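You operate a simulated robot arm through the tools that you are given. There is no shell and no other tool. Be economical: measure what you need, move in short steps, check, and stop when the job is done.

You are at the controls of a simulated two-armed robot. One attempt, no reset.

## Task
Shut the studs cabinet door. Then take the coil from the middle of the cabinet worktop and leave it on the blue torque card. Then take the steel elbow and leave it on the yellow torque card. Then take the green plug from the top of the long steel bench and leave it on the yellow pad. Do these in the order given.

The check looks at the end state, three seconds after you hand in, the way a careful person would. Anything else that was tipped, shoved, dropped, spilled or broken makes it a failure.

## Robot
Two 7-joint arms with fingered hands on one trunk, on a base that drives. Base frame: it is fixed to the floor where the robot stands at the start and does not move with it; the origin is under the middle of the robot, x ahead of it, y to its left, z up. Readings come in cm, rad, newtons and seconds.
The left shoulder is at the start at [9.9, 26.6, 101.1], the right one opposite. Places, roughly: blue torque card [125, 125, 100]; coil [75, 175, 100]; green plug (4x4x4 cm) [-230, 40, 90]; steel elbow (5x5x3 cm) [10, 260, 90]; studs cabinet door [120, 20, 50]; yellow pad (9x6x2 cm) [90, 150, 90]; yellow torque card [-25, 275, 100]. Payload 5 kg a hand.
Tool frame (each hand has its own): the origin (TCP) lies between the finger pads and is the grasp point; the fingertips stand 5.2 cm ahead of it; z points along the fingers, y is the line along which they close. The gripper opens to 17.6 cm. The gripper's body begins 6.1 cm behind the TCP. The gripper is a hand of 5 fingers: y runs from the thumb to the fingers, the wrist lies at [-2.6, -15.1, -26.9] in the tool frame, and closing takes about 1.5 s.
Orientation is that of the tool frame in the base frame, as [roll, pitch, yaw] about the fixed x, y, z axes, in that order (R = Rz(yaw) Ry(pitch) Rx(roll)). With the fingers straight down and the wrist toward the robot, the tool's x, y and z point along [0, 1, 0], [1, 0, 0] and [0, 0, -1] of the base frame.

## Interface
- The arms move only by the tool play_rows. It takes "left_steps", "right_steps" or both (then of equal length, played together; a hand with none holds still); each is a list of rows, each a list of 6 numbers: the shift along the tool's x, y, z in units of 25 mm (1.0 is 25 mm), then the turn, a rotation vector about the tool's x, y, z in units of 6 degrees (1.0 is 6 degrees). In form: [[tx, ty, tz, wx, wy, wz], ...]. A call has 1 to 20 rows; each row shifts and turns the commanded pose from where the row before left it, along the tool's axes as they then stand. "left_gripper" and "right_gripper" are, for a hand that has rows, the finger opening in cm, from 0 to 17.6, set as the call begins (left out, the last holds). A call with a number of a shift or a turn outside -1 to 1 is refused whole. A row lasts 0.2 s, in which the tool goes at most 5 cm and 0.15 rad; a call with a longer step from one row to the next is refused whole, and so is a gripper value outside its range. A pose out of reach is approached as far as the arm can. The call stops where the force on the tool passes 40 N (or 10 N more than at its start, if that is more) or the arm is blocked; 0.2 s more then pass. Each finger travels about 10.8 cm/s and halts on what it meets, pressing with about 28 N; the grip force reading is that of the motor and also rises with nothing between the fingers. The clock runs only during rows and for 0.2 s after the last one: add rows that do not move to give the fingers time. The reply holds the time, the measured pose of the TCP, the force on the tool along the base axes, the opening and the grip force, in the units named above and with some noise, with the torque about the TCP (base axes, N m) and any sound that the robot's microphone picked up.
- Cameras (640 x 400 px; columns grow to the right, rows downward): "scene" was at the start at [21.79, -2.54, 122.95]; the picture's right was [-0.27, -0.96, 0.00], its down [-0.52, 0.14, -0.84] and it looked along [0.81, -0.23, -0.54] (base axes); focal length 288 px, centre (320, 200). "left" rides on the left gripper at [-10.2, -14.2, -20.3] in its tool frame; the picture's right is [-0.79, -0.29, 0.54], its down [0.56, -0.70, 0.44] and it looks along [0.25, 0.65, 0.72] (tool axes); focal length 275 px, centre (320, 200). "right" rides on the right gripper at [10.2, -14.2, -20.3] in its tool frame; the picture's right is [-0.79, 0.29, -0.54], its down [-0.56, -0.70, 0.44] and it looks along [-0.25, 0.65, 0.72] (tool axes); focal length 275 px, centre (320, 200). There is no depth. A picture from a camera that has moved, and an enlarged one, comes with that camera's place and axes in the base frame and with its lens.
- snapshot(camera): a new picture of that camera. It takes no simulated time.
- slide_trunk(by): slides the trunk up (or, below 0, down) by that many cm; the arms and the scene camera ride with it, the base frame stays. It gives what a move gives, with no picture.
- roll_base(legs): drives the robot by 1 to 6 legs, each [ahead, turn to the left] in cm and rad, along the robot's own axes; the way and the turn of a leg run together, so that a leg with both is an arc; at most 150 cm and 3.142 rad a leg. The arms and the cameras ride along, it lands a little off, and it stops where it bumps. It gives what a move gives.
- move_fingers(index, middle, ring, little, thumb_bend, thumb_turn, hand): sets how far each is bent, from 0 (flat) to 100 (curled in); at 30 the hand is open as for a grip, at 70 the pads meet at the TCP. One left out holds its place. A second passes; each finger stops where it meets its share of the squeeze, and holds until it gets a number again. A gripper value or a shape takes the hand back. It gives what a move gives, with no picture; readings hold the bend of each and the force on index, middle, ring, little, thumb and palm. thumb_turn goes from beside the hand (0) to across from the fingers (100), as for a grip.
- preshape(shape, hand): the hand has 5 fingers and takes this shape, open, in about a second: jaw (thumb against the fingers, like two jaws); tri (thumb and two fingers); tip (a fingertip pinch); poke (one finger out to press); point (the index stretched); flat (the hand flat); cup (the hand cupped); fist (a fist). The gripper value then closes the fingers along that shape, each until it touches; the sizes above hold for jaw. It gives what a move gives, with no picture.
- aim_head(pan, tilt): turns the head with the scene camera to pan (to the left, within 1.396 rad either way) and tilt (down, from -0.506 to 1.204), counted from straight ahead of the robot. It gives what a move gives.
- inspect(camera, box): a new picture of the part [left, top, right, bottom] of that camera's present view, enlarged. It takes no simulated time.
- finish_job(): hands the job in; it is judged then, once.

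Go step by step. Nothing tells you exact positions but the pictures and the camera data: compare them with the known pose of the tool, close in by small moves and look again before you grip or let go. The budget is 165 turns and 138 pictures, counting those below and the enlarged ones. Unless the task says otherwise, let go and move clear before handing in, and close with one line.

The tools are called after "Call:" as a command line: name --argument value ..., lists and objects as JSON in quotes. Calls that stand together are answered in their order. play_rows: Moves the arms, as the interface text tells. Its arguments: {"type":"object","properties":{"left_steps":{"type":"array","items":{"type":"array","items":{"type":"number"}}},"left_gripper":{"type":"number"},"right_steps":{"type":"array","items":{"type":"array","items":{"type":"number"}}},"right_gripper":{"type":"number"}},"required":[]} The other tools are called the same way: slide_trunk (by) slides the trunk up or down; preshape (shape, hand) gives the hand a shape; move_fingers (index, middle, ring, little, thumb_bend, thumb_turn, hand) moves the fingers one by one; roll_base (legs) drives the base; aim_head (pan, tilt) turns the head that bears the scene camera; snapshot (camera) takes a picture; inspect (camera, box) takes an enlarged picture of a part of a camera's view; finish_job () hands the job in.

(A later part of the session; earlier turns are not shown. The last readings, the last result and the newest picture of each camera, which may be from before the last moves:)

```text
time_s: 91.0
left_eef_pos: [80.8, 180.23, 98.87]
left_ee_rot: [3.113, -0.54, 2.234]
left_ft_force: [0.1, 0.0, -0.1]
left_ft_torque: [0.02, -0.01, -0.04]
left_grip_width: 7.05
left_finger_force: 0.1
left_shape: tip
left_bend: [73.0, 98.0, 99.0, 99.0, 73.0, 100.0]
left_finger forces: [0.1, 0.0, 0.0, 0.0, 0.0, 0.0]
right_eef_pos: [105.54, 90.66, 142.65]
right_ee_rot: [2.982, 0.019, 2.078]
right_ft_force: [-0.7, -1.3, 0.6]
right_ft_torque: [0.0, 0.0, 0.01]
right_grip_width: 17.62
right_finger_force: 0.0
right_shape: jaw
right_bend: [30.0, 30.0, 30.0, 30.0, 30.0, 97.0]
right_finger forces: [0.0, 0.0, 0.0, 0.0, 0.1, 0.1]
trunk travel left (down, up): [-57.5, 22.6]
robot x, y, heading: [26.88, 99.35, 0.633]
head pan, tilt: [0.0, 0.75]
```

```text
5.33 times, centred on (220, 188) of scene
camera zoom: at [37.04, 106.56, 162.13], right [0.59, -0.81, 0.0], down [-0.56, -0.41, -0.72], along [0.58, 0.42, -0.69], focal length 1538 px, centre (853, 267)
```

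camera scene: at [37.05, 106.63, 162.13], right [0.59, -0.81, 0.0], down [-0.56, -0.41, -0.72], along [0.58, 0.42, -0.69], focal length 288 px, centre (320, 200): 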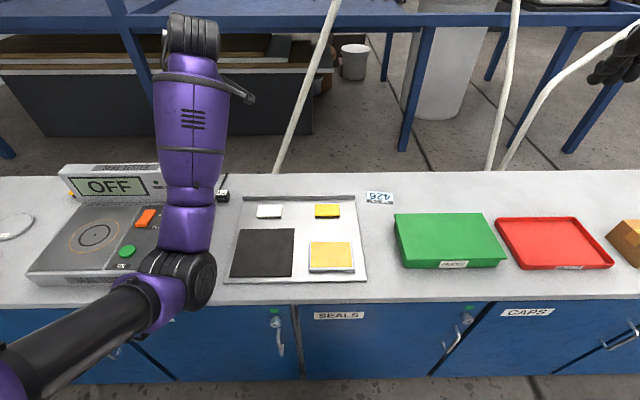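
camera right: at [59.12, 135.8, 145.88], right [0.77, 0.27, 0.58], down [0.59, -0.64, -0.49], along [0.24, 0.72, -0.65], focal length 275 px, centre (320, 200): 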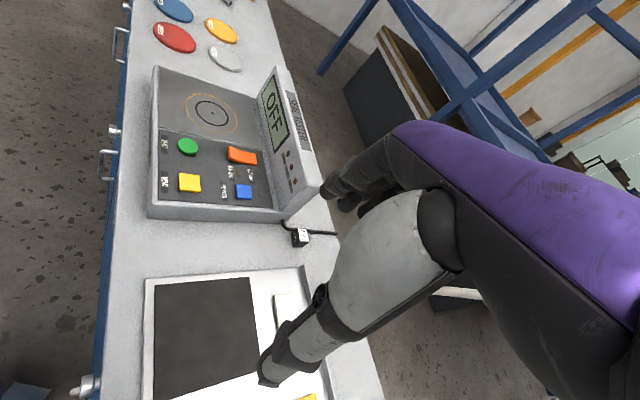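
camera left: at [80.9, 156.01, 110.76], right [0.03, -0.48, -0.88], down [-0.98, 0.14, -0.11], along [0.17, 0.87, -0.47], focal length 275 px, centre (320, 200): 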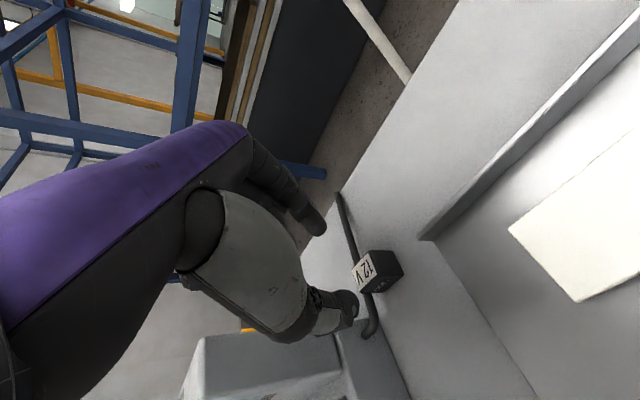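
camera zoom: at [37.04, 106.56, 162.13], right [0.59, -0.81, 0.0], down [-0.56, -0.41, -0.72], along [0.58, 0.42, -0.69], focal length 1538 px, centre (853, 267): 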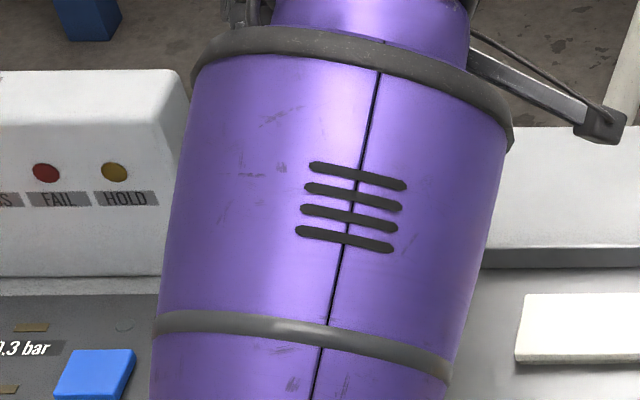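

Alignment looks right. I'll lower 5 cm.

Call:
play_rows --left_steps '[[-0.35, 0, 0.58, 0, 0, 0], [-0.35, 0, 0.58, 0, 0, 0], [-0.35, 0, 0.58, 0, 0, 0], [0, 0, 0, 0, 0, 0]]'

Call:
inspect --camera "left" --box '[240, 180, 480, 330]'

```text
time_s: 92.0
left_eef_pos: [80.92, 180.24, 94.07]
left_ee_rot: [3.112, -0.539, 2.235]
left_ft_force: [0.3, 0.3, 0.0]
left_ft_torque: [0.06, -0.02, 0.05]
left_grip_width: 7.06
left_finger_force: 0.0
left_shape: tip
left_bend: [73.0, 98.0, 99.0, 99.0, 73.0, 100.0]
left_finger forces: [0.0, 0.0, 0.0, 0.1, 0.0, 0.0]
right_eef_pos: [105.61, 90.64, 142.7]
right_ee_rot: [2.983, 0.019, 2.079]
right_ft_force: [-0.6, -0.8, 0.3]
right_ft_torque: [0.01, -0.04, 0.01]
right_grip_width: 17.62
right_finger_force: 0.2
right_shape: jaw
right_bend: [30.0, 30.0, 30.0, 30.0, 30.0, 97.0]
right_finger forces: [0.0, 0.1, 0.1, 0.0, 0.0, 0.1]
trunk travel left (down, up): [-57.5, 22.6]
robot x, y, heading: [27.07, 99.1, 0.626]
head pan, tilt: [0.0, 0.75]
```

```text
2.67 times, centred on (360, 255) of left
camera zoom: at [81.04, 156.06, 105.86], right [0.03, -0.48, -0.88], down [-0.98, 0.14, -0.11], along [0.17, 0.87, -0.47], focal length 734 px, centre (213, 53)
```

zoom: 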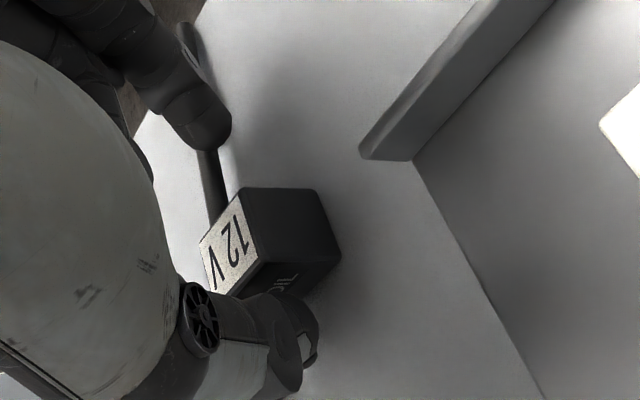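

I need about 2 cm more depth so the index reaches the coil's back face; I'll also shift 0.4 cm toward the thumb side.

Call:
play_rows --left_steps '[[-0.23, -0.08, 0.38, 0, 0, 0], [-0.23, -0.08, 0.38, 0, 0, 0], [0, 0, 0, 0, 0, 0]]'

Call:
inspect --camera "left" --box '[240, 180, 480, 330]'

```text
time_s: 92.7
left_eef_pos: [79.66, 179.35, 93.65]
left_ee_rot: [3.084, -0.537, 2.249]
left_ft_force: [-2.5, -1.0, -0.1]
left_ft_torque: [-0.01, -0.33, -0.12]
left_grip_width: 4.06
left_finger_force: 19.8
left_shape: tip
left_bend: [73.0, 99.0, 100.0, 100.0, 77.0, 100.0]
left_finger forces: [12.6, 0.1, 0.1, 0.0, 12.6, 0.0]
right_eef_pos: [103.65, 89.58, 143.55]
right_ee_rot: [2.969, 0.021, 2.08]
right_ft_force: [-4.4, 0.8, -0.2]
right_ft_torque: [-0.01, -0.53, -0.14]
right_grip_width: 17.59
right_finger_force: 0.1
right_shape: jaw
right_bend: [30.0, 30.0, 30.0, 30.0, 30.0, 97.0]
right_finger forces: [0.0, 0.1, 0.1, 0.1, 0.0, 0.1]
trunk travel left (down, up): [-57.5, 22.6]
robot x, y, heading: [27.14, 99.33, 0.632]
head pan, tilt: [0.0, 0.75]
stopped in row 3 (left hand): the force on the tool passed its limit at 44 N (the readings are from after the stop); the commanded pose is now the measured one
```

```text
2.67 times, centred on (360, 255) of left
camera zoom: at [79.52, 155.02, 105.13], right [0.05, -0.47, -0.88], down [-0.98, 0.14, -0.13], along [0.19, 0.87, -0.45], focal length 734 px, centre (213, 53)
```

zoom: 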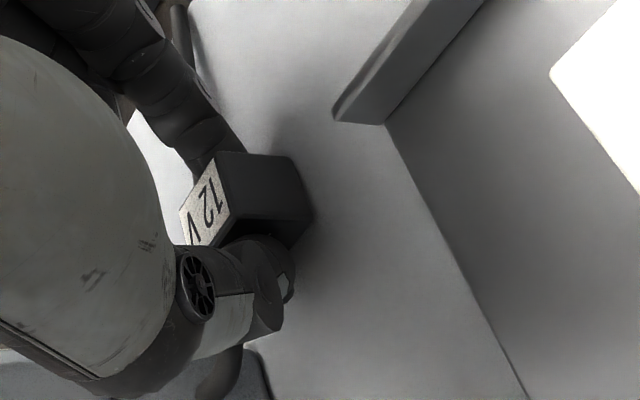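

The fingers already hold the coil (4.06 cm, 12.6 N each). I'll firm the grip, then lift slowly.

Call:
play_rows --left_steps '[[0, 0, 0, 0, 0, 0], [0, 0, 0, 0, 0, 0], [0, 0, 0, 0, 0, 0], [0, 0, 0, 0, 0, 0], [0, 0, 0, 0, 0, 0]]' --left_gripper 2.5

Call:
inspect --camera "left" --box '[240, 180, 480, 330]'

```text
time_s: 93.9
left_eef_pos: [80.07, 179.34, 93.67]
left_ee_rot: [3.084, -0.538, 2.248]
left_ft_force: [-0.6, -0.2, 5.2]
left_ft_torque: [0.11, -0.02, -0.01]
left_grip_width: 3.5
left_finger_force: 28.0
left_shape: tip
left_bend: [73.0, 100.0, 100.0, 100.0, 75.0, 100.0]
left_finger forces: [23.8, 0.0, 0.0, 0.0, 23.4, 0.0]
right_eef_pos: [104.12, 89.64, 143.48]
right_ee_rot: [2.971, 0.018, 2.08]
right_ft_force: [0.6, 0.3, -0.2]
right_ft_torque: [-0.02, 0.0, -0.01]
right_grip_width: 17.62
right_finger_force: 0.0
right_shape: jaw
right_bend: [30.0, 30.0, 30.0, 30.0, 30.0, 97.0]
right_finger forces: [0.0, 0.0, 0.0, 0.0, 0.0, 0.0]
trunk travel left (down, up): [-57.5, 22.6]
robot x, y, heading: [27.02, 99.35, 0.626]
head pan, tilt: [0.0, 0.75]
```

```text
2.67 times, centred on (360, 255) of left
camera zoom: at [79.86, 155.05, 105.09], right [0.05, -0.47, -0.88], down [-0.98, 0.14, -0.13], along [0.19, 0.87, -0.45], focal length 734 px, centre (213, 53)
```

zoom: 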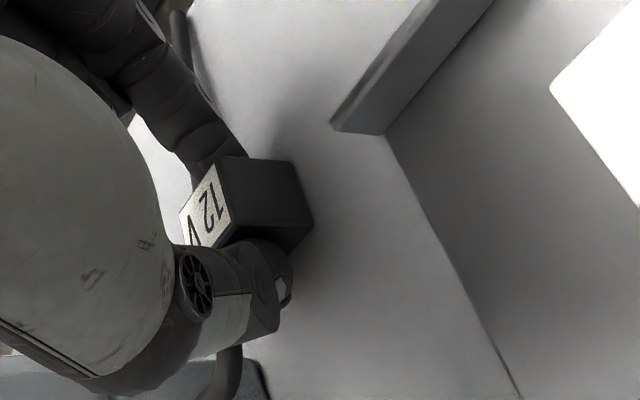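

Firm grip. Lifting straight up.

Call:
play_rows --left_steps '[[0.26, 0, -0.44, 0, 0, 0], [0.26, 0, -0.44, 0, 0, 0], [0.5, 0, -0.85, 0, 0, 0], [0.5, 0, -0.85, 0, 0, 0], [0.5, 0, -0.85, 0, 0, 0], [0.5, 0, -0.85, 0, 0, 0], [0.5, 0, -0.85, 0, 0, 0], [0.5, 0, -0.85, 0, 0, 0], [0.5, 0, -0.85, 0, 0, 0], [0.5, 0, -0.85, 0, 0, 0], [0.5, 0, -0.85, 0, 0, 0]]'

Call:
snapshot --camera "left"

Call:
snapshot --camera "scene"

```text
time_s: 96.3
left_eef_pos: [78.88, 178.55, 118.36]
left_ee_rot: [3.085, -0.539, 2.247]
left_ft_force: [-0.1, -0.2, -1.6]
left_ft_torque: [0.09, -0.03, 0.0]
left_grip_width: 3.53
left_finger_force: 27.6
left_shape: tip
left_bend: [73.0, 100.0, 100.0, 100.0, 75.0, 100.0]
left_finger forces: [22.9, 0.0, 0.0, 0.1, 23.1, 0.0]
right_eef_pos: [104.04, 89.71, 143.43]
right_ee_rot: [2.969, 0.02, 2.079]
right_ft_force: [-0.6, -1.0, -0.5]
right_ft_torque: [0.06, -0.03, 0.0]
right_grip_width: 17.61
right_finger_force: 0.1
right_shape: jaw
right_bend: [30.0, 30.0, 30.0, 30.0, 30.0, 97.0]
right_finger forces: [0.0, 0.0, 0.1, 0.0, 0.0, 0.0]
trunk travel left (down, up): [-57.5, 22.6]
robot x, y, heading: [27.5, 99.57, 0.629]
head pan, tilt: [0.0, 0.75]
```

```text
82 pictures are left
camera left: at [78.83, 154.2, 129.9], right [0.05, -0.47, -0.88], down [-0.98, 0.14, -0.13], along [0.18, 0.87, -0.45], focal length 275 px, centre (320, 200)
```

left: 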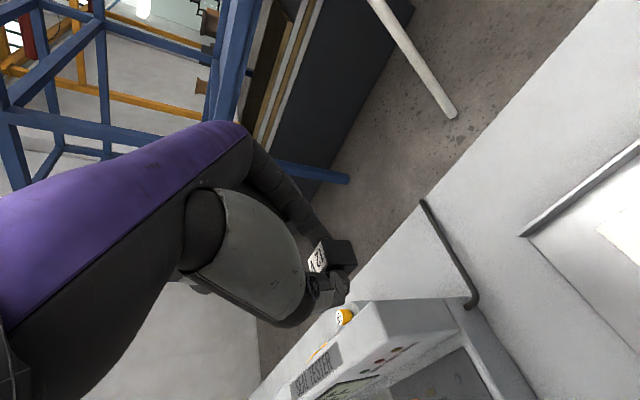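

```text
81 pictures are left
camera scene: at [37.01, 106.54, 162.14], right [0.59, -0.81, 0.0], down [-0.56, -0.41, -0.72], along [0.58, 0.42, -0.69], focal length 288 px, centre (320, 200)
```

scene: 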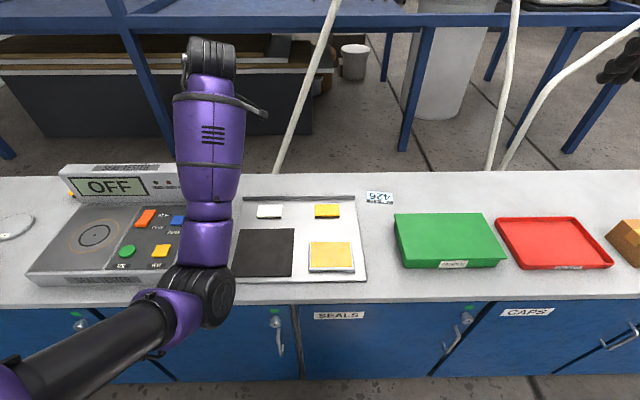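

Coil is up and secure. I'll raise a bit more, undo the tilt, then turn the base right so the blue card comes to the left hand.

Call:
play_rows --left_steps '[[0.5, 0, -0.85, 0, 0, 0], [0.5, 0, -0.85, 0, 0, 0], [0, 0, 0, 0, -0.8, 0], [0, 0, 0, 0, -0.8, 0], [0, 0, 0, 0, -0.8, 0], [0, 0, 0, 0, -0.8, 0], [0, 0, 0, 0, -0.8, 0], [0, 0, 0, 0, -0.8, 0], [0, 0, 0, 0, -0.35, 0], [0, 0, 0, 0, 0, 0]]'

Call:
roll_base --legs '[[0, -0.59]]'

Call:
snapshot --camera "scene"

Call:
snapshot --camera "left"

```text
time_s: 98.5
left_eef_pos: [79.11, 178.47, 122.94]
left_ee_rot: [3.091, 0.002, 2.218]
left_ft_force: [-0.4, 0.0, -0.9]
left_ft_torque: [0.02, 0.05, 0.02]
left_grip_width: 3.51
left_finger_force: 27.8
left_shape: tip
left_bend: [73.0, 100.0, 100.0, 100.0, 75.0, 100.0]
left_finger forces: [22.8, 0.0, 0.0, 0.0, 22.8, 0.0]
right_eef_pos: [104.11, 89.73, 143.51]
right_ee_rot: [2.971, 0.02, 2.079]
right_ft_force: [-0.2, 0.6, -0.1]
right_ft_torque: [-0.02, -0.02, 0.02]
right_grip_width: 17.59
right_finger_force: 0.0
right_shape: jaw
right_bend: [30.0, 30.0, 30.0, 30.0, 30.0, 97.0]
right_finger forces: [0.0, 0.0, 0.0, 0.0, 0.0, 0.0]
trunk travel left (down, up): [-57.5, 22.6]
robot x, y, heading: [27.02, 99.47, 0.627]
head pan, tilt: [0.0, 0.75]
```

```text
time_s: 101.4
left_eef_pos: [114.71, 134.8, 123.06]
left_ee_rot: [3.094, 0.0, 1.613]
left_ft_force: [-0.2, -1.4, -1.0]
left_ft_torque: [0.16, 0.03, 0.06]
left_grip_width: 3.47
left_finger_force: 28.4
left_shape: tip
left_bend: [73.0, 100.0, 100.0, 100.0, 75.0, 100.0]
left_finger forces: [22.6, 0.0, 0.0, 0.1, 22.6, 0.1]
right_eef_pos: [84.99, 47.55, 143.28]
right_ee_rot: [2.972, 0.019, 1.474]
right_ft_force: [0.3, -1.4, -0.6]
right_ft_torque: [0.15, 0.02, 0.05]
right_grip_width: 17.6
right_finger_force: 0.0
right_shape: jaw
right_bend: [30.0, 30.0, 30.0, 30.0, 30.0, 97.0]
right_finger forces: [0.0, 0.0, 0.0, 0.0, 0.0, 0.1]
trunk travel left (down, up): [-57.5, 22.6]
robot x, y, heading: [27.15, 100.45, 0.027]
head pan, tilt: [0.0, 0.75]
```

```text
80 pictures are left
camera scene: at [39.27, 100.4, 162.12], right [0.02, -1.0, 0.0], down [-0.69, -0.02, -0.72], along [0.72, 0.02, -0.69], focal length 288 px, centre (320, 200)
```

scene: 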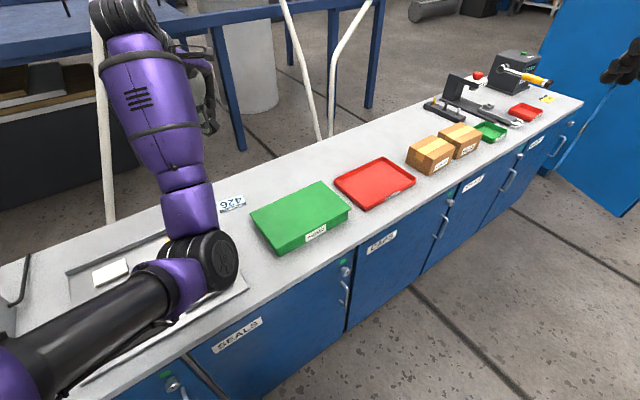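

```text
79 pictures are left
camera left: at [100.02, 123.81, 142.67], right [-0.23, -0.8, -0.55], down [-0.7, 0.53, -0.48], along [0.67, 0.28, -0.68], focal length 275 px, centre (320, 200)
```

left: 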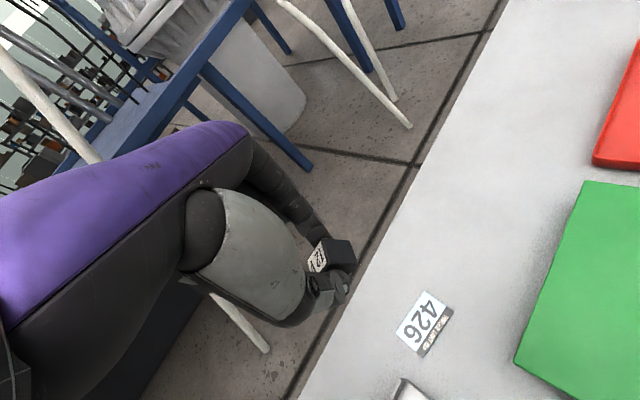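

The card is at about (115, 135.5), right below. The coil was gripped with the hand leaning, so I'll lean it again to bring the coil level, then check.

Call:
play_rows --left_steps '[[0, 0, 0, 0, 0.8, 0], [0, 0, 0, 0, 0.8, 0], [0, 0, 0, 0, 0.8, 0], [0, 0, 0, 0, 0.8, 0], [0, 0, 0, 0, 0.8, 0], [0, 0, 0, 0, 0.8, 0], [0, 0, 0, 0, 0.35, 0], [-0.5, 0, 0.85, 0, 0, 0], [-0.5, 0, 0.85, 0, 0, 0], [-0.5, 0, 0.85, 0, 0, 0], [-0.5, 0, 0.85, 0, 0, 0], [-0.5, 0, 0.85, 0, 0, 0], [0, 0, 0, 0, 0, 0]]'

Call:
snapshot --camera "left"

Call:
inspect --camera "scene" --box '[160, 150, 320, 250]'

```text
time_s: 101.6
left_eef_pos: [110.05, 134.37, 126.08]
left_ee_rot: [3.063, -0.003, 1.62]
left_ft_force: [-7.1, 1.2, 6.6]
left_ft_torque: [0.07, -0.75, 0.13]
left_grip_width: 3.43
left_finger_force: 28.1
left_shape: tip
left_bend: [73.0, 100.0, 100.0, 100.0, 75.0, 100.0]
left_finger forces: [23.3, 0.1, 0.0, 0.0, 23.6, 0.0]
right_eef_pos: [79.94, 47.54, 145.14]
right_ee_rot: [2.944, 0.013, 1.49]
right_ft_force: [-10.2, 0.7, 1.3]
right_ft_torque: [-0.15, -0.99, -0.2]
right_grip_width: 17.58
right_finger_force: 0.0
right_shape: jaw
right_bend: [30.0, 30.0, 30.0, 30.0, 30.0, 98.0]
right_finger forces: [0.1, 0.0, 0.1, 0.0, 0.0, 0.1]
trunk travel left (down, up): [-57.5, 22.6]
robot x, y, heading: [27.07, 100.46, 0.027]
head pan, tilt: [0.0, 0.75]
stopped in row 1 (right hand): the force on the tool passed its limit at 76 N (the readings are from after the stop); the commanded pose is now the measured one
```

```text
78 pictures are left
camera left: at [94.85, 123.09, 145.21], right [-0.2, -0.8, -0.56], down [-0.69, 0.53, -0.49], along [0.69, 0.29, -0.66], focal length 275 px, centre (320, 200)
```

left: 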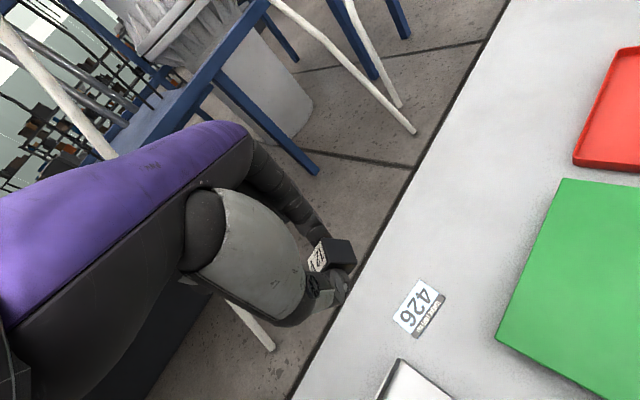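

```text
4.00 times, centred on (240, 200) of scene
camera zoom: at [37.71, 100.42, 162.26], right [0.02, -1.0, 0.0], down [-0.68, -0.02, -0.73], along [0.73, 0.02, -0.69], focal length 1153 px, centre (640, 200)
```

zoom: 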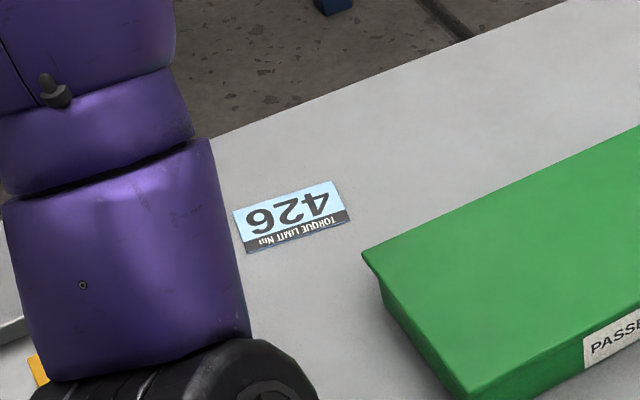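

The right arm seems folded too tightly, which makes the body lurch. I'll stretch the right hand forward and lower to a comfortable pose first.

Call:
play_rows --right_steps '[[0, 0.9, 0.6, 0.2, 0, 0], [0, 0.9, 0.6, 0.2, 0, 0], [0, 0.9, 0.6, 0.2, 0, 0], [0, 0.9, 0.6, 0.2, 0, 0], [0, 0.9, 0.6, 0.2, 0, 0], [0, 0.9, 0.6, 0.2, 0, 0], [0, 0.9, 0.6, 0.2, 0, 0], [0, 0.9, 0.6, 0.2, 0, 0], [0, 0.9, 0.6, 0.2, 0, 0]]'

Call:
aim_head --pan -0.6 --tilt 0.6

Call:
snapshot --camera "scene"

```text
time_s: 103.6
left_eef_pos: [111.17, 134.5, 124.93]
left_ee_rot: [3.076, -0.003, 1.618]
left_ft_force: [-0.4, -0.7, -2.0]
left_ft_torque: [0.03, -0.03, 0.01]
left_grip_width: 3.4
left_finger_force: 27.6
left_shape: tip
left_bend: [73.0, 100.0, 100.0, 100.0, 75.0, 100.0]
left_finger forces: [23.5, 0.1, 0.0, 0.0, 23.4, 0.1]
right_eef_pos: [102.82, 45.97, 133.57]
right_ee_rot: [3.141, 0.009, 1.491]
right_ft_force: [-0.7, -1.0, 0.7]
right_ft_torque: [0.07, -0.03, 0.01]
right_grip_width: 17.6
right_finger_force: 0.0
right_shape: jaw
right_bend: [30.0, 30.0, 30.0, 30.0, 30.0, 98.0]
right_finger forces: [0.1, 0.1, 0.1, 0.0, 0.0, 0.0]
trunk travel left (down, up): [-57.5, 22.6]
robot x, y, heading: [26.81, 100.46, 0.024]
head pan, tilt: [0.0, 0.75]
```

```text
time_s: 104.6
left_eef_pos: [111.32, 134.49, 125.05]
left_ee_rot: [3.075, -0.002, 1.617]
left_ft_force: [0.1, -0.2, -1.4]
left_ft_torque: [0.0, -0.02, 0.0]
left_grip_width: 3.4
left_finger_force: 28.6
left_shape: tip
left_bend: [73.0, 100.0, 100.0, 100.0, 75.0, 100.0]
left_finger forces: [23.5, 0.0, 0.0, 0.1, 23.4, 0.1]
right_eef_pos: [102.74, 46.11, 133.56]
right_ee_rot: [3.141, 0.011, 1.49]
right_ft_force: [-0.2, 0.1, -0.1]
right_ft_torque: [0.02, -0.04, 0.0]
right_grip_width: 17.59
right_finger_force: 0.1
right_shape: jaw
right_bend: [30.0, 30.0, 30.0, 30.0, 30.0, 98.0]
right_finger forces: [0.0, 0.0, 0.0, 0.0, 0.0, 0.1]
trunk travel left (down, up): [-57.5, 22.6]
robot x, y, heading: [26.96, 100.08, 0.023]
head pan, tilt: [-0.6, 0.6]
```

```text
76 pictures are left
camera scene: at [38.36, 95.58, 163.42], right [-0.54, -0.84, 0.01], down [-0.49, 0.31, -0.82], along [0.68, -0.45, -0.57], focal length 288 px, centre (320, 200)
```

scene: 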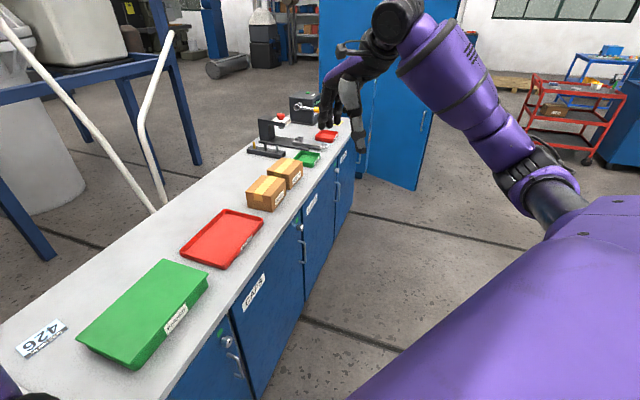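

Right arm is relaxed and the worktop is undisturbed. Now I'll tilt the left hand to level the coil.

Call:
aim_head --pan 0.2 --tilt 0.8

Call:
play_rows --left_steps '[[0, 0, 0, 0.06, 0.52, 0], [0, 0, 0, 0.06, 0.52, 0], [0, 0, 0, 0.06, 0.52, 0], [0, 0, 0, 0.06, 0.52, 0], [0, 0, 0, 0.06, 0.52, 0], [0, 0, 0, 0.06, 0.52, 0], [0, 0, 0, 0.06, 0.52, 0], [0, 0, 0, 0.06, 0.52, 0], [0, 0, 0, 0.06, 0.52, 0], [0, 0, 0, 0.06, 0.5, 0], [0, 0, 0, 0, 0, 0]]'

Call:
snapshot --camera "left"

Call:
snapshot --camera "scene"

```text
time_s: 105.8
left_eef_pos: [111.24, 134.47, 125.0]
left_ee_rot: [3.077, -0.004, 1.62]
left_ft_force: [0.4, -1.2, -0.8]
left_ft_torque: [-0.03, -0.01, 0.01]
left_grip_width: 3.42
left_finger_force: 28.0
left_shape: tip
left_bend: [73.0, 100.0, 100.0, 100.0, 75.0, 100.0]
left_finger forces: [23.4, 0.1, 0.1, 0.1, 23.5, 0.0]
right_eef_pos: [102.86, 46.08, 133.48]
right_ee_rot: [3.141, 0.01, 1.493]
right_ft_force: [0.3, 0.2, -0.4]
right_ft_torque: [-0.01, 0.02, 0.0]
right_grip_width: 17.59
right_finger_force: 0.2
right_shape: jaw
right_bend: [30.0, 30.0, 30.0, 30.0, 30.0, 98.0]
right_finger forces: [0.0, 0.0, 0.1, 0.0, 0.0, 0.1]
trunk travel left (down, up): [-57.5, 22.6]
robot x, y, heading: [27.26, 100.33, 0.026]
head pan, tilt: [0.201, 0.799]
```

```text
time_s: 108.2
left_eef_pos: [111.33, 134.47, 124.9]
left_ee_rot: [3.134, -0.545, 1.639]
left_ft_force: [-0.4, 0.0, -0.7]
left_ft_torque: [-0.07, 0.0, -0.02]
left_grip_width: 3.42
left_finger_force: 27.9
left_shape: tip
left_bend: [73.0, 100.0, 100.0, 100.0, 75.0, 100.0]
left_finger forces: [23.6, 0.1, 0.0, 0.0, 23.4, 0.0]
right_eef_pos: [102.78, 46.0, 133.43]
right_ee_rot: [3.14, 0.01, 1.491]
right_ft_force: [0.6, 0.2, -0.4]
right_ft_torque: [-0.01, 0.03, 0.04]
right_grip_width: 17.56
right_finger_force: 0.0
right_shape: jaw
right_bend: [30.0, 30.0, 30.0, 30.0, 30.0, 98.0]
right_finger forces: [0.1, 0.1, 0.0, 0.0, 0.1, 0.1]
trunk travel left (down, up): [-57.5, 22.6]
robot x, y, heading: [27.11, 100.2, 0.022]
head pan, tilt: [0.201, 0.799]
```

```text
75 pictures are left
camera left: at [98.38, 114.19, 136.88], right [-0.26, -0.41, -0.87], down [-0.75, 0.66, -0.09], along [0.61, 0.63, -0.48], focal length 275 px, centre (320, 200)
```

left: 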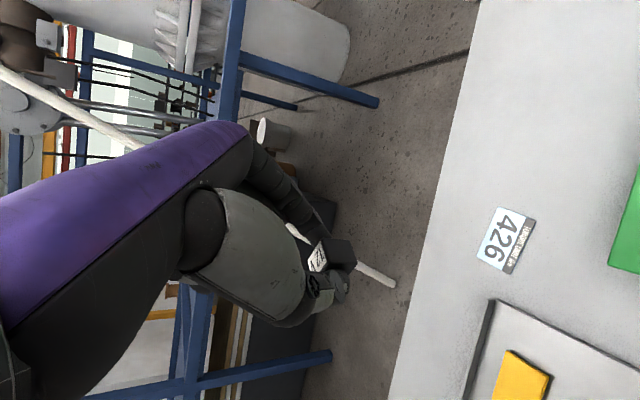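

```text
74 pictures are left
camera scene: at [38.81, 102.22, 161.73], right [0.22, -0.97, 0.0], down [-0.71, -0.16, -0.69], along [0.67, 0.16, -0.73], focal length 288 px, centre (320, 200)
```

scene: 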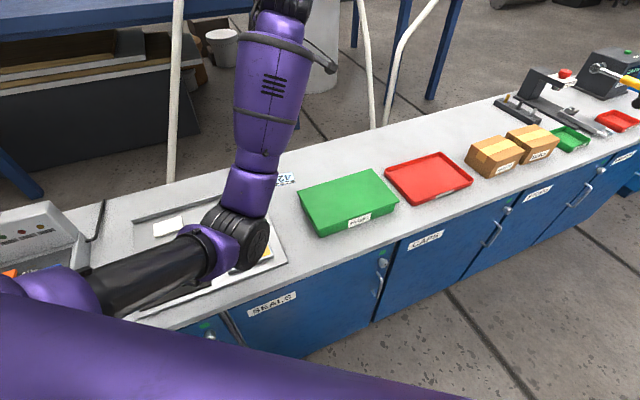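

The card is about 2.7 cm ahead of the coil in x. I'll shift and lower to just above it.

Call:
play_rows --left_steps '[[-0.518, 0.27, 0.855, 0, 0, 0], [-0.518, 0.27, 0.855, 0, 0, 0], [-0.518, 0.27, 0.855, 0, 0, 0], [-0.518, 0.27, 0.855, 0, 0, 0], [-0.518, 0, 0.855, 0, 0, 0], [-0.518, 0, 0.855, 0, 0, 0], [-0.518, 0, 0.855, 0, 0, 0], [-0.518, 0, 0.855, 0, 0, 0], [-0.518, 0, 0.855, 0, 0, 0], [-0.518, 0, 0.855, 0, 0, 0], [0, 0, 0, 0, 0, 0]]'

Call:
snapshot --camera "left"

Call:
inspect --camera "scene" --box '[220, 140, 340, 215]'

```text
time_s: 110.5
left_eef_pos: [113.95, 134.71, 99.84]
left_ee_rot: [3.136, -0.547, 1.638]
left_ft_force: [-0.3, 0.2, -1.1]
left_ft_torque: [-0.04, -0.03, 0.0]
left_grip_width: 3.43
left_finger_force: 27.7
left_shape: tip
left_bend: [73.0, 100.0, 100.0, 100.0, 75.0, 100.0]
left_finger forces: [23.3, 0.0, 0.0, 0.0, 23.3, 0.0]
right_eef_pos: [102.85, 45.87, 133.54]
right_ee_rot: [3.142, 0.009, 1.492]
right_ft_force: [-0.5, 0.6, -0.4]
right_ft_torque: [0.02, -0.03, -0.01]
right_grip_width: 17.61
right_finger_force: 0.1
right_shape: jaw
right_bend: [30.0, 30.0, 30.0, 30.0, 30.0, 98.0]
right_finger forces: [0.0, 0.0, 0.1, 0.1, 0.0, 0.0]
trunk travel left (down, up): [-57.5, 22.6]
robot x, y, heading: [26.95, 100.17, 0.025]
head pan, tilt: [0.201, 0.799]
```

```text
73 pictures are left
camera left: at [101.05, 114.37, 111.95], right [-0.26, -0.41, -0.87], down [-0.75, 0.66, -0.09], along [0.61, 0.63, -0.48], focal length 275 px, centre (320, 200)
```

left: 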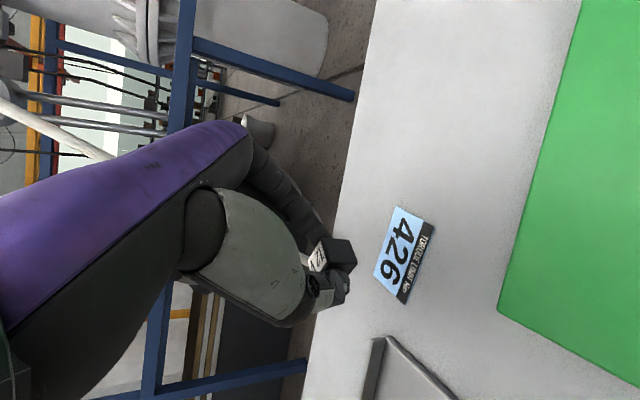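

```text
5.33 times, centred on (280, 178) of scene
camera zoom: at [38.75, 102.16, 161.74], right [0.22, -0.97, 0.0], down [-0.71, -0.16, -0.69], along [0.67, 0.16, -0.73], focal length 1538 px, centre (533, 320)
```

zoom: 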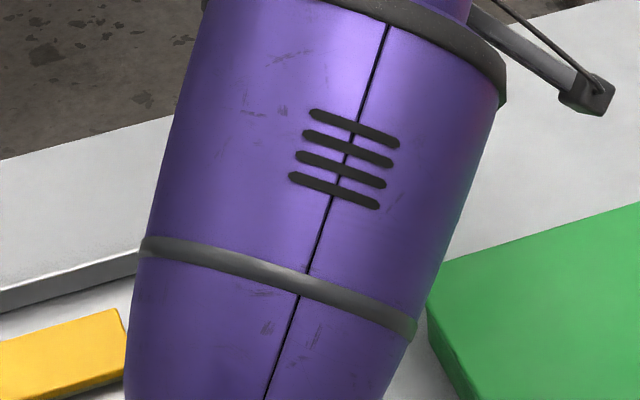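

Coil and card line up at (114, 135.7). Lowering gently to contact.

Call:
play_rows --left_steps '[[-0.518, 0, 0.855, 0, 0, 0], [-0.414, 0, 0.684, 0, 0, 0], [-0.1, 0, 0.17, 0, 0, 0], [0, 0, 0, 0, 0, 0]]'

Call:
snapshot --camera "left"

```text
time_s: 111.5
left_eef_pos: [114.27, 134.67, 94.93]
left_ee_rot: [3.137, -0.546, 1.64]
left_ft_force: [0.3, -1.3, -1.1]
left_ft_torque: [-0.02, -0.02, 0.01]
left_grip_width: 3.42
left_finger_force: 28.5
left_shape: tip
left_bend: [73.0, 100.0, 100.0, 100.0, 75.0, 100.0]
left_finger forces: [23.3, 0.0, 0.1, 0.0, 23.2, 0.0]
right_eef_pos: [102.83, 46.08, 133.63]
right_ee_rot: [-3.14, 0.01, 1.493]
right_ft_force: [0.4, 0.0, -0.7]
right_ft_torque: [0.0, -0.02, 0.02]
right_grip_width: 17.58
right_finger_force: 0.0
right_shape: jaw
right_bend: [30.0, 30.0, 30.0, 30.0, 30.0, 98.0]
right_finger forces: [0.0, 0.0, 0.0, 0.1, 0.0, 0.0]
trunk travel left (down, up): [-57.5, 22.6]
robot x, y, heading: [26.99, 100.04, 0.025]
head pan, tilt: [0.201, 0.799]
```

```text
71 pictures are left
camera left: at [101.26, 114.48, 106.92], right [-0.26, -0.41, -0.87], down [-0.75, 0.66, -0.09], along [0.61, 0.63, -0.48], focal length 275 px, centre (320, 200)
```

left: 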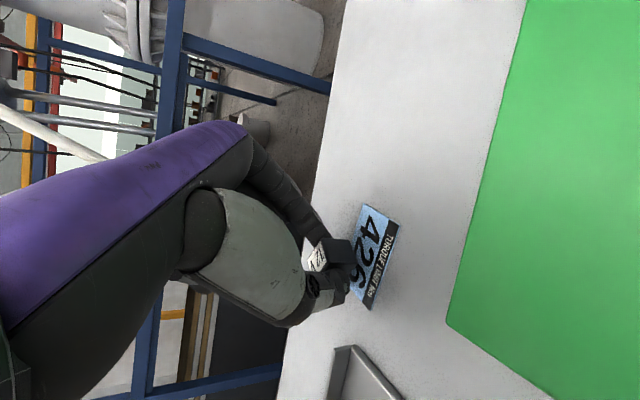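

Call:
play_rows --left_steps '[[-0.1, 0, 0.17, 0, 0, 0], [-0.1, 0, 0.17, 0, 0, 0], [0, 0, 0, 0, 0, 0]]'

Call:
inspect --camera "left" --box '[260, 180, 420, 330]'

```text
time_s: 112.3
left_eef_pos: [114.26, 134.8, 93.94]
left_ee_rot: [3.133, -0.546, 1.64]
left_ft_force: [-0.3, 0.3, 1.5]
left_ft_torque: [0.05, -0.01, 0.03]
left_grip_width: 3.4
left_finger_force: 28.3
left_shape: tip
left_bend: [73.0, 100.0, 100.0, 100.0, 75.0, 100.0]
left_finger forces: [23.2, 0.0, 0.0, 0.0, 23.7, 0.0]
right_eef_pos: [102.88, 46.0, 133.48]
right_ee_rot: [-3.141, 0.01, 1.491]
right_ft_force: [0.5, 0.1, 0.0]
right_ft_torque: [0.05, 0.01, -0.03]
right_grip_width: 17.57
right_finger_force: 0.0
right_shape: jaw
right_bend: [30.0, 30.0, 30.0, 30.0, 30.0, 98.0]
right_finger forces: [0.1, 0.0, 0.0, 0.0, 0.1, 0.1]
trunk travel left (down, up): [-57.5, 22.6]
robot x, y, heading: [26.4, 100.04, 0.024]
head pan, tilt: [0.201, 0.799]
```

```text
2.67 times, centred on (340, 255) of left
camera zoom: at [101.25, 114.57, 105.98], right [-0.26, -0.41, -0.87], down [-0.75, 0.66, -0.09], along [0.61, 0.63, -0.48], focal length 734 px, centre (267, 53)
```

zoom: 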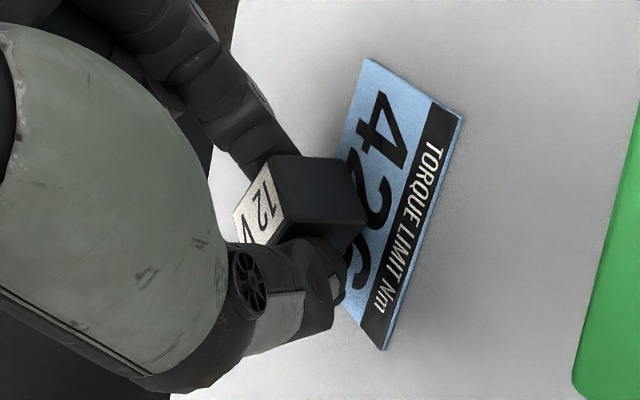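

Call:
play_rows --left_steps '[[-0.06, 0, 0.1, 0, 0, 0], [-0.06, 0, 0.1, 0, 0, 0], [0, 0, 0, 0, 0, 0]]'

Call:
inspect --camera "left" --box '[260, 180, 420, 330]'

```text
time_s: 113.2
left_eef_pos: [114.08, 134.77, 93.78]
left_ee_rot: [3.128, -0.546, 1.643]
left_ft_force: [-1.0, 3.3, 23.6]
left_ft_torque: [0.58, -0.18, 0.11]
left_grip_width: 3.47
left_finger_force: 28.1
left_shape: tip
left_bend: [73.0, 100.0, 100.0, 100.0, 75.0, 100.0]
left_finger forces: [24.8, 0.0, 0.1, 0.0, 26.7, 0.0]
right_eef_pos: [102.73, 46.06, 133.65]
right_ee_rot: [-3.141, 0.01, 1.491]
right_ft_force: [-0.6, 0.3, 0.1]
right_ft_torque: [-0.02, 0.01, 0.01]
right_grip_width: 17.62
right_finger_force: 0.1
right_shape: jaw
right_bend: [30.0, 30.0, 30.0, 30.0, 30.0, 98.0]
right_finger forces: [0.0, 0.0, 0.0, 0.0, 0.0, 0.0]
trunk travel left (down, up): [-57.5, 22.6]
robot x, y, heading: [27.15, 100.21, 0.024]
head pan, tilt: [0.201, 0.799]
```

```text
2.67 times, centred on (340, 255) of left
camera zoom: at [101.16, 114.46, 105.68], right [-0.25, -0.41, -0.88], down [-0.75, 0.66, -0.1], along [0.62, 0.63, -0.47], focal length 734 px, centre (267, 53)
```

zoom: 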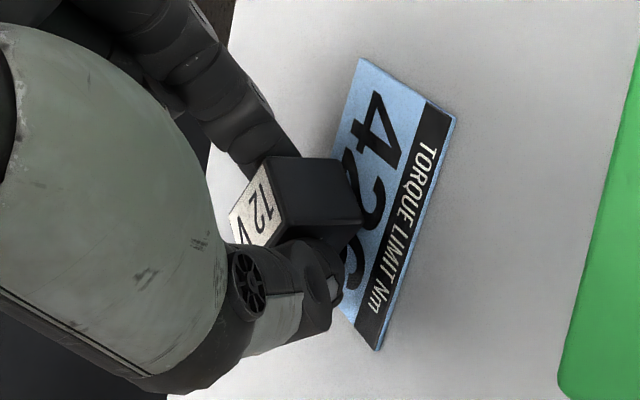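

Contact is made, but the coil sits about 2 cm toward the card's back edge. I'll lift 1 cm, shift it onto the centre, and set it down.

Call:
play_rows --left_steps '[[0.2, 0, -0.34, 0, 0, 0], [-0.19, -0.3, -0.12, 0, 0, 0], [-0.19, -0.3, -0.12, 0, 0, 0], [-0.1, 0, 0.17, 0, 0, 0], [-0.06, 0, 0.1, 0, 0, 0], [0, 0, 0, 0, 0, 0]]'

Call:
inspect --camera "left" --box '[220, 180, 460, 330]'

```text
time_s: 114.5
left_eef_pos: [112.69, 133.51, 93.83]
left_ee_rot: [3.134, -0.547, 1.64]
left_ft_force: [-2.5, 0.5, 12.2]
left_ft_torque: [0.29, -0.08, 0.01]
left_grip_width: 3.47
left_finger_force: 28.0
left_shape: tip
left_bend: [73.0, 100.0, 100.0, 100.0, 75.0, 100.0]
left_finger forces: [24.1, 0.0, 0.1, 0.0, 26.1, 0.0]
right_eef_pos: [102.64, 45.94, 133.63]
right_ee_rot: [-3.14, 0.012, 1.492]
right_ft_force: [0.4, 0.5, 0.8]
right_ft_torque: [0.02, 0.01, -0.02]
right_grip_width: 17.6
right_finger_force: 0.0
right_shape: jaw
right_bend: [30.0, 30.0, 30.0, 30.0, 30.0, 98.0]
right_finger forces: [0.0, 0.1, 0.1, 0.1, 0.0, 0.0]
trunk travel left (down, up): [-57.5, 22.6]
robot x, y, heading: [26.99, 100.18, 0.023]
head pan, tilt: [0.201, 0.799]
```

```text
2.67 times, centred on (340, 255) of left
camera zoom: at [99.75, 113.19, 105.78], right [-0.25, -0.41, -0.87], down [-0.75, 0.66, -0.09], along [0.62, 0.63, -0.48], focal length 734 px, centre (267, 53)
```

zoom: 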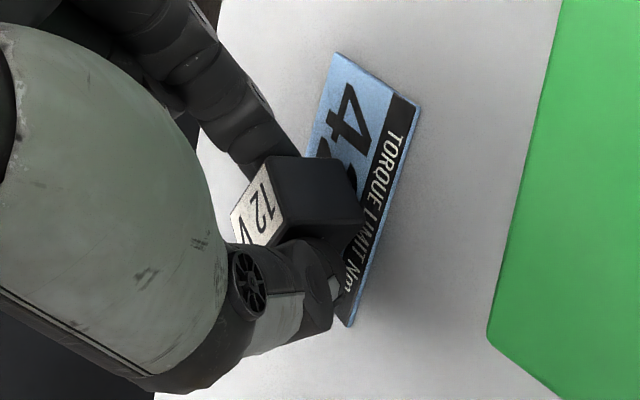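

Centred now. Releasing and rising.

Call:
play_rows --left_steps '[[0, 0, 0, 0, 0, 0], [0, 0, 0, 0, 0, 0], [0, 0, 0, 0, 0, 0], [0, 0, 0, 0, 0, 0]]' --left_gripper 7

Call:
play_rows --left_steps '[[0.25, 0, -0.42, 0, 0, 0], [0.25, 0, -0.42, 0, 0, 0], [0.5, 0, -0.85, 0, 0, 0], [0.5, 0, -0.85, 0, 0, 0], [0.5, 0, -0.85, 0, 0, 0], [0.5, 0, -0.85, 0, 0, 0], [0.5, 0, -0.85, 0, 0, 0], [0.5, 0, -0.85, 0, 0, 0], [0.5, 0, -0.85, 0, 0, 0], [0.5, 0, -0.85, 0, 0, 0], [0.5, 0, -0.85, 0, 0, 0]]'

Call:
snapshot --camera "left"

```text
time_s: 115.5
left_eef_pos: [112.71, 133.39, 93.61]
left_ee_rot: [3.135, -0.546, 1.639]
left_ft_force: [0.2, 0.0, -0.5]
left_ft_torque: [0.01, -0.01, 0.04]
left_grip_width: 6.94
left_finger_force: 0.3
left_shape: tip
left_bend: [73.0, 98.0, 99.0, 99.0, 73.0, 100.0]
left_finger forces: [0.0, 0.1, 0.0, 0.0, 0.0, 0.2]
right_eef_pos: [102.79, 45.97, 133.68]
right_ee_rot: [-3.14, 0.01, 1.492]
right_ft_force: [0.2, -0.3, 0.3]
right_ft_torque: [0.02, -0.01, -0.03]
right_grip_width: 17.59
right_finger_force: 0.1
right_shape: jaw
right_bend: [30.0, 30.0, 30.0, 30.0, 30.0, 98.0]
right_finger forces: [0.0, 0.0, 0.0, 0.0, 0.0, 0.0]
trunk travel left (down, up): [-57.5, 22.6]
robot x, y, heading: [26.87, 100.22, 0.024]
head pan, tilt: [0.201, 0.799]
```

```text
time_s: 118.0
left_eef_pos: [112.55, 133.02, 118.48]
left_ee_rot: [3.134, -0.547, 1.64]
left_ft_force: [0.2, -0.5, -0.6]
left_ft_torque: [0.1, -0.05, -0.01]
left_grip_width: 6.97
left_finger_force: 0.1
left_shape: tip
left_bend: [73.0, 98.0, 99.0, 99.0, 73.0, 100.0]
left_finger forces: [0.1, 0.0, 0.0, 0.0, 0.1, 0.0]
right_eef_pos: [102.85, 45.98, 133.55]
right_ee_rot: [3.141, 0.011, 1.494]
right_ft_force: [0.0, 0.4, 0.6]
right_ft_torque: [0.05, -0.07, 0.0]
right_grip_width: 17.58
right_finger_force: 0.0
right_shape: jaw
right_bend: [30.0, 30.0, 30.0, 30.0, 30.0, 98.0]
right_finger forces: [0.1, 0.0, 0.0, 0.1, 0.0, 0.0]
trunk travel left (down, up): [-57.5, 22.6]
robot x, y, heading: [26.93, 100.59, 0.017]
head pan, tilt: [0.201, 0.799]
```

```text
67 pictures are left
camera left: at [99.7, 112.79, 130.46], right [-0.26, -0.41, -0.87], down [-0.75, 0.66, -0.09], along [0.61, 0.63, -0.48], focal length 275 px, centre (320, 200)
```

left: 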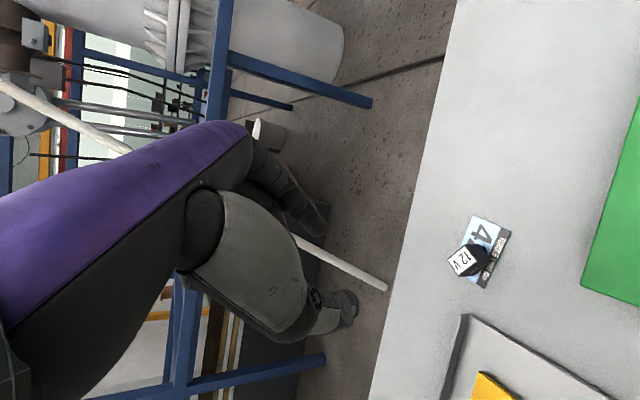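

Call:
inspect --camera "left" --box '[420, 200, 540, 300]'

```text
4.00 times, centred on (480, 250) of left
camera zoom: at [99.7, 112.79, 130.46], right [-0.26, -0.41, -0.87], down [-0.75, 0.66, -0.09], along [0.61, 0.63, -0.48], focal length 1101 px, centre (-320, 0)
```

zoom: 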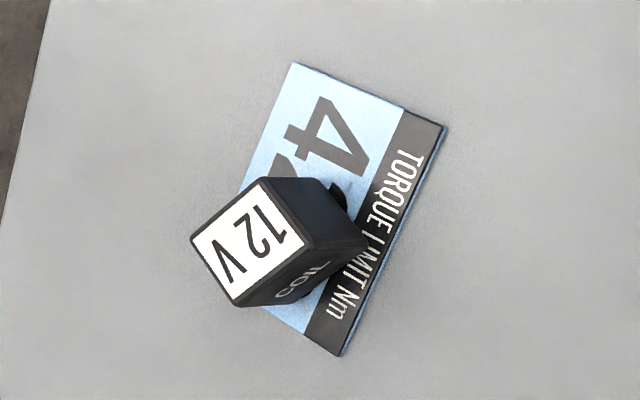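

The coil stands on the blue card. Next the elbow: I'll straighten and raise the left hand, lift the trunk, and drive along the bench to its left end.

Call:
play_rows --left_steps '[[0.25, 0, -0.42, 0, -0.6, 0], [0.25, 0, -0.42, 0, -0.6, 0], [0, 0, -0.42, 0, -0.6, 0], [0, 0, -0.42, 0, -0.6, 0], [0, 0, -0.42, 0, -0.6, 0], [0, 0, -0.42, 0, -0.6, 0], [0, 0, 0, 0, -0.6, 0], [0, 0, 0, 0, -0.6, 0], [0, 0, 0, 0, -0.42, 0]]'

Call:
slide_trunk --by 10

Call:
roll_base --legs '[[0, 1.1], [0, 1.1]]'

Call:
aim_head --pan -0.3 --tilt 0.6

Call:
snapshot --camera "scene"

```text
time_s: 120.0
left_eef_pos: [112.7, 131.9, 124.57]
left_ee_rot: [3.136, 0.002, 1.636]
left_ft_force: [0.1, 1.3, -0.3]
left_ft_torque: [-0.03, 0.02, -0.03]
left_grip_width: 6.96
left_finger_force: 0.0
left_shape: tip
left_bend: [73.0, 98.0, 99.0, 99.0, 73.0, 100.0]
left_finger forces: [0.0, 0.0, 0.0, 0.1, 0.1, 0.0]
right_eef_pos: [102.83, 46.09, 133.4]
right_ee_rot: [3.142, 0.011, 1.492]
right_ft_force: [0.4, 1.5, -0.4]
right_ft_torque: [-0.06, 0.0, -0.01]
right_grip_width: 17.59
right_finger_force: 0.1
right_shape: jaw
right_bend: [30.0, 30.0, 30.0, 30.0, 30.0, 98.0]
right_finger forces: [0.0, 0.0, 0.0, 0.1, 0.0, 0.0]
trunk travel left (down, up): [-57.5, 22.6]
robot x, y, heading: [27.07, 100.27, 0.022]
head pan, tilt: [0.201, 0.799]
```

```text
time_s: 121.3
left_eef_pos: [112.72, 131.93, 134.41]
left_ee_rot: [3.139, 0.0, 1.636]
left_ft_force: [0.9, 0.2, 0.6]
left_ft_torque: [-0.02, 0.04, -0.03]
left_grip_width: 6.98
left_finger_force: 0.0
left_shape: tip
left_bend: [73.0, 98.0, 99.0, 99.0, 73.0, 100.0]
left_finger forces: [0.0, 0.0, 0.0, 0.1, 0.0, 0.0]
right_eef_pos: [102.82, 45.86, 143.18]
right_ee_rot: [-3.14, 0.011, 1.493]
right_ft_force: [1.6, 1.2, -1.0]
right_ft_torque: [-0.02, 0.02, -0.01]
right_grip_width: 17.57
right_finger_force: 0.0
right_shape: jaw
right_bend: [30.0, 30.0, 30.0, 30.0, 30.0, 98.0]
right_finger forces: [0.0, 0.0, 0.1, 0.1, 0.1, 0.1]
trunk travel left (down, up): [-67.5, 12.6]
robot x, y, heading: [26.91, 100.33, 0.023]
head pan, tilt: [0.201, 0.799]
```

```text
time_s: 128.4
left_eef_pos: [-22.11, 174.71, 136.83]
left_ee_rot: [3.106, 0.006, -2.858]
left_ft_force: [-11.3, -8.4, -1.2]
left_ft_torque: [1.06, -1.37, -0.16]
left_grip_width: 7.04
left_finger_force: 0.0
left_shape: tip
left_bend: [73.0, 98.0, 99.0, 99.0, 73.0, 100.0]
left_finger forces: [0.0, 0.1, 0.1, 0.0, 0.1, 0.1]
right_eef_pos: [64.39, 182.71, 145.0]
right_ee_rot: [3.119, 0.014, -3.013]
right_ft_force: [-11.2, 2.0, 5.6]
right_ft_torque: [-0.07, -1.32, 0.0]
right_grip_width: 17.59
right_finger_force: 0.1
right_shape: jaw
right_bend: [30.0, 30.0, 30.0, 30.0, 30.0, 98.0]
right_finger forces: [0.0, 0.1, 0.0, 0.0, 0.0, 0.0]
trunk travel left (down, up): [-67.5, 12.6]
robot x, y, heading: [32.21, 101.24, 1.772]
head pan, tilt: [0.201, 0.799]
stopped in leg 2: the force on the tool passed its limit at 50 N (the readings are from after the stop); the commanded pose is now the measured one
```

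```text
time_s: 129.3
left_eef_pos: [-20.0, 174.17, 137.89]
left_ee_rot: [3.095, -0.001, -2.872]
left_ft_force: [4.1, -3.5, 5.0]
left_ft_torque: [0.39, 0.68, 0.24]
left_grip_width: 7.04
left_finger_force: 0.1
left_shape: tip
left_bend: [73.0, 98.0, 99.0, 99.0, 73.0, 100.0]
left_finger forces: [0.0, 0.0, 0.0, 0.1, 0.0, 0.0]
right_eef_pos: [66.39, 181.82, 145.02]
right_ee_rot: [3.118, 0.004, -3.021]
right_ft_force: [6.0, -5.1, 2.3]
right_ft_torque: [0.6, 0.59, -0.02]
right_grip_width: 17.58
right_finger_force: 0.0
right_shape: jaw
right_bend: [30.0, 30.0, 30.0, 30.0, 30.0, 98.0]
right_finger forces: [0.0, 0.0, 0.1, 0.0, 0.0, 0.1]
trunk travel left (down, up): [-67.5, 12.6]
robot x, y, heading: [32.32, 101.63, 1.791]
head pan, tilt: [-0.3, 0.6]
```

```text
65 pictures are left
camera scene: at [33.34, 112.71, 173.5], right [1.0, -0.09, 0.0], down [-0.05, -0.57, -0.82], along [0.07, 0.82, -0.57], focal length 288 px, centre (320, 200)
```

scene: 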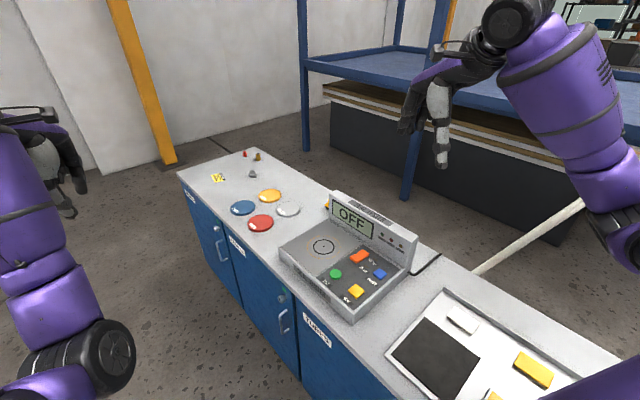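

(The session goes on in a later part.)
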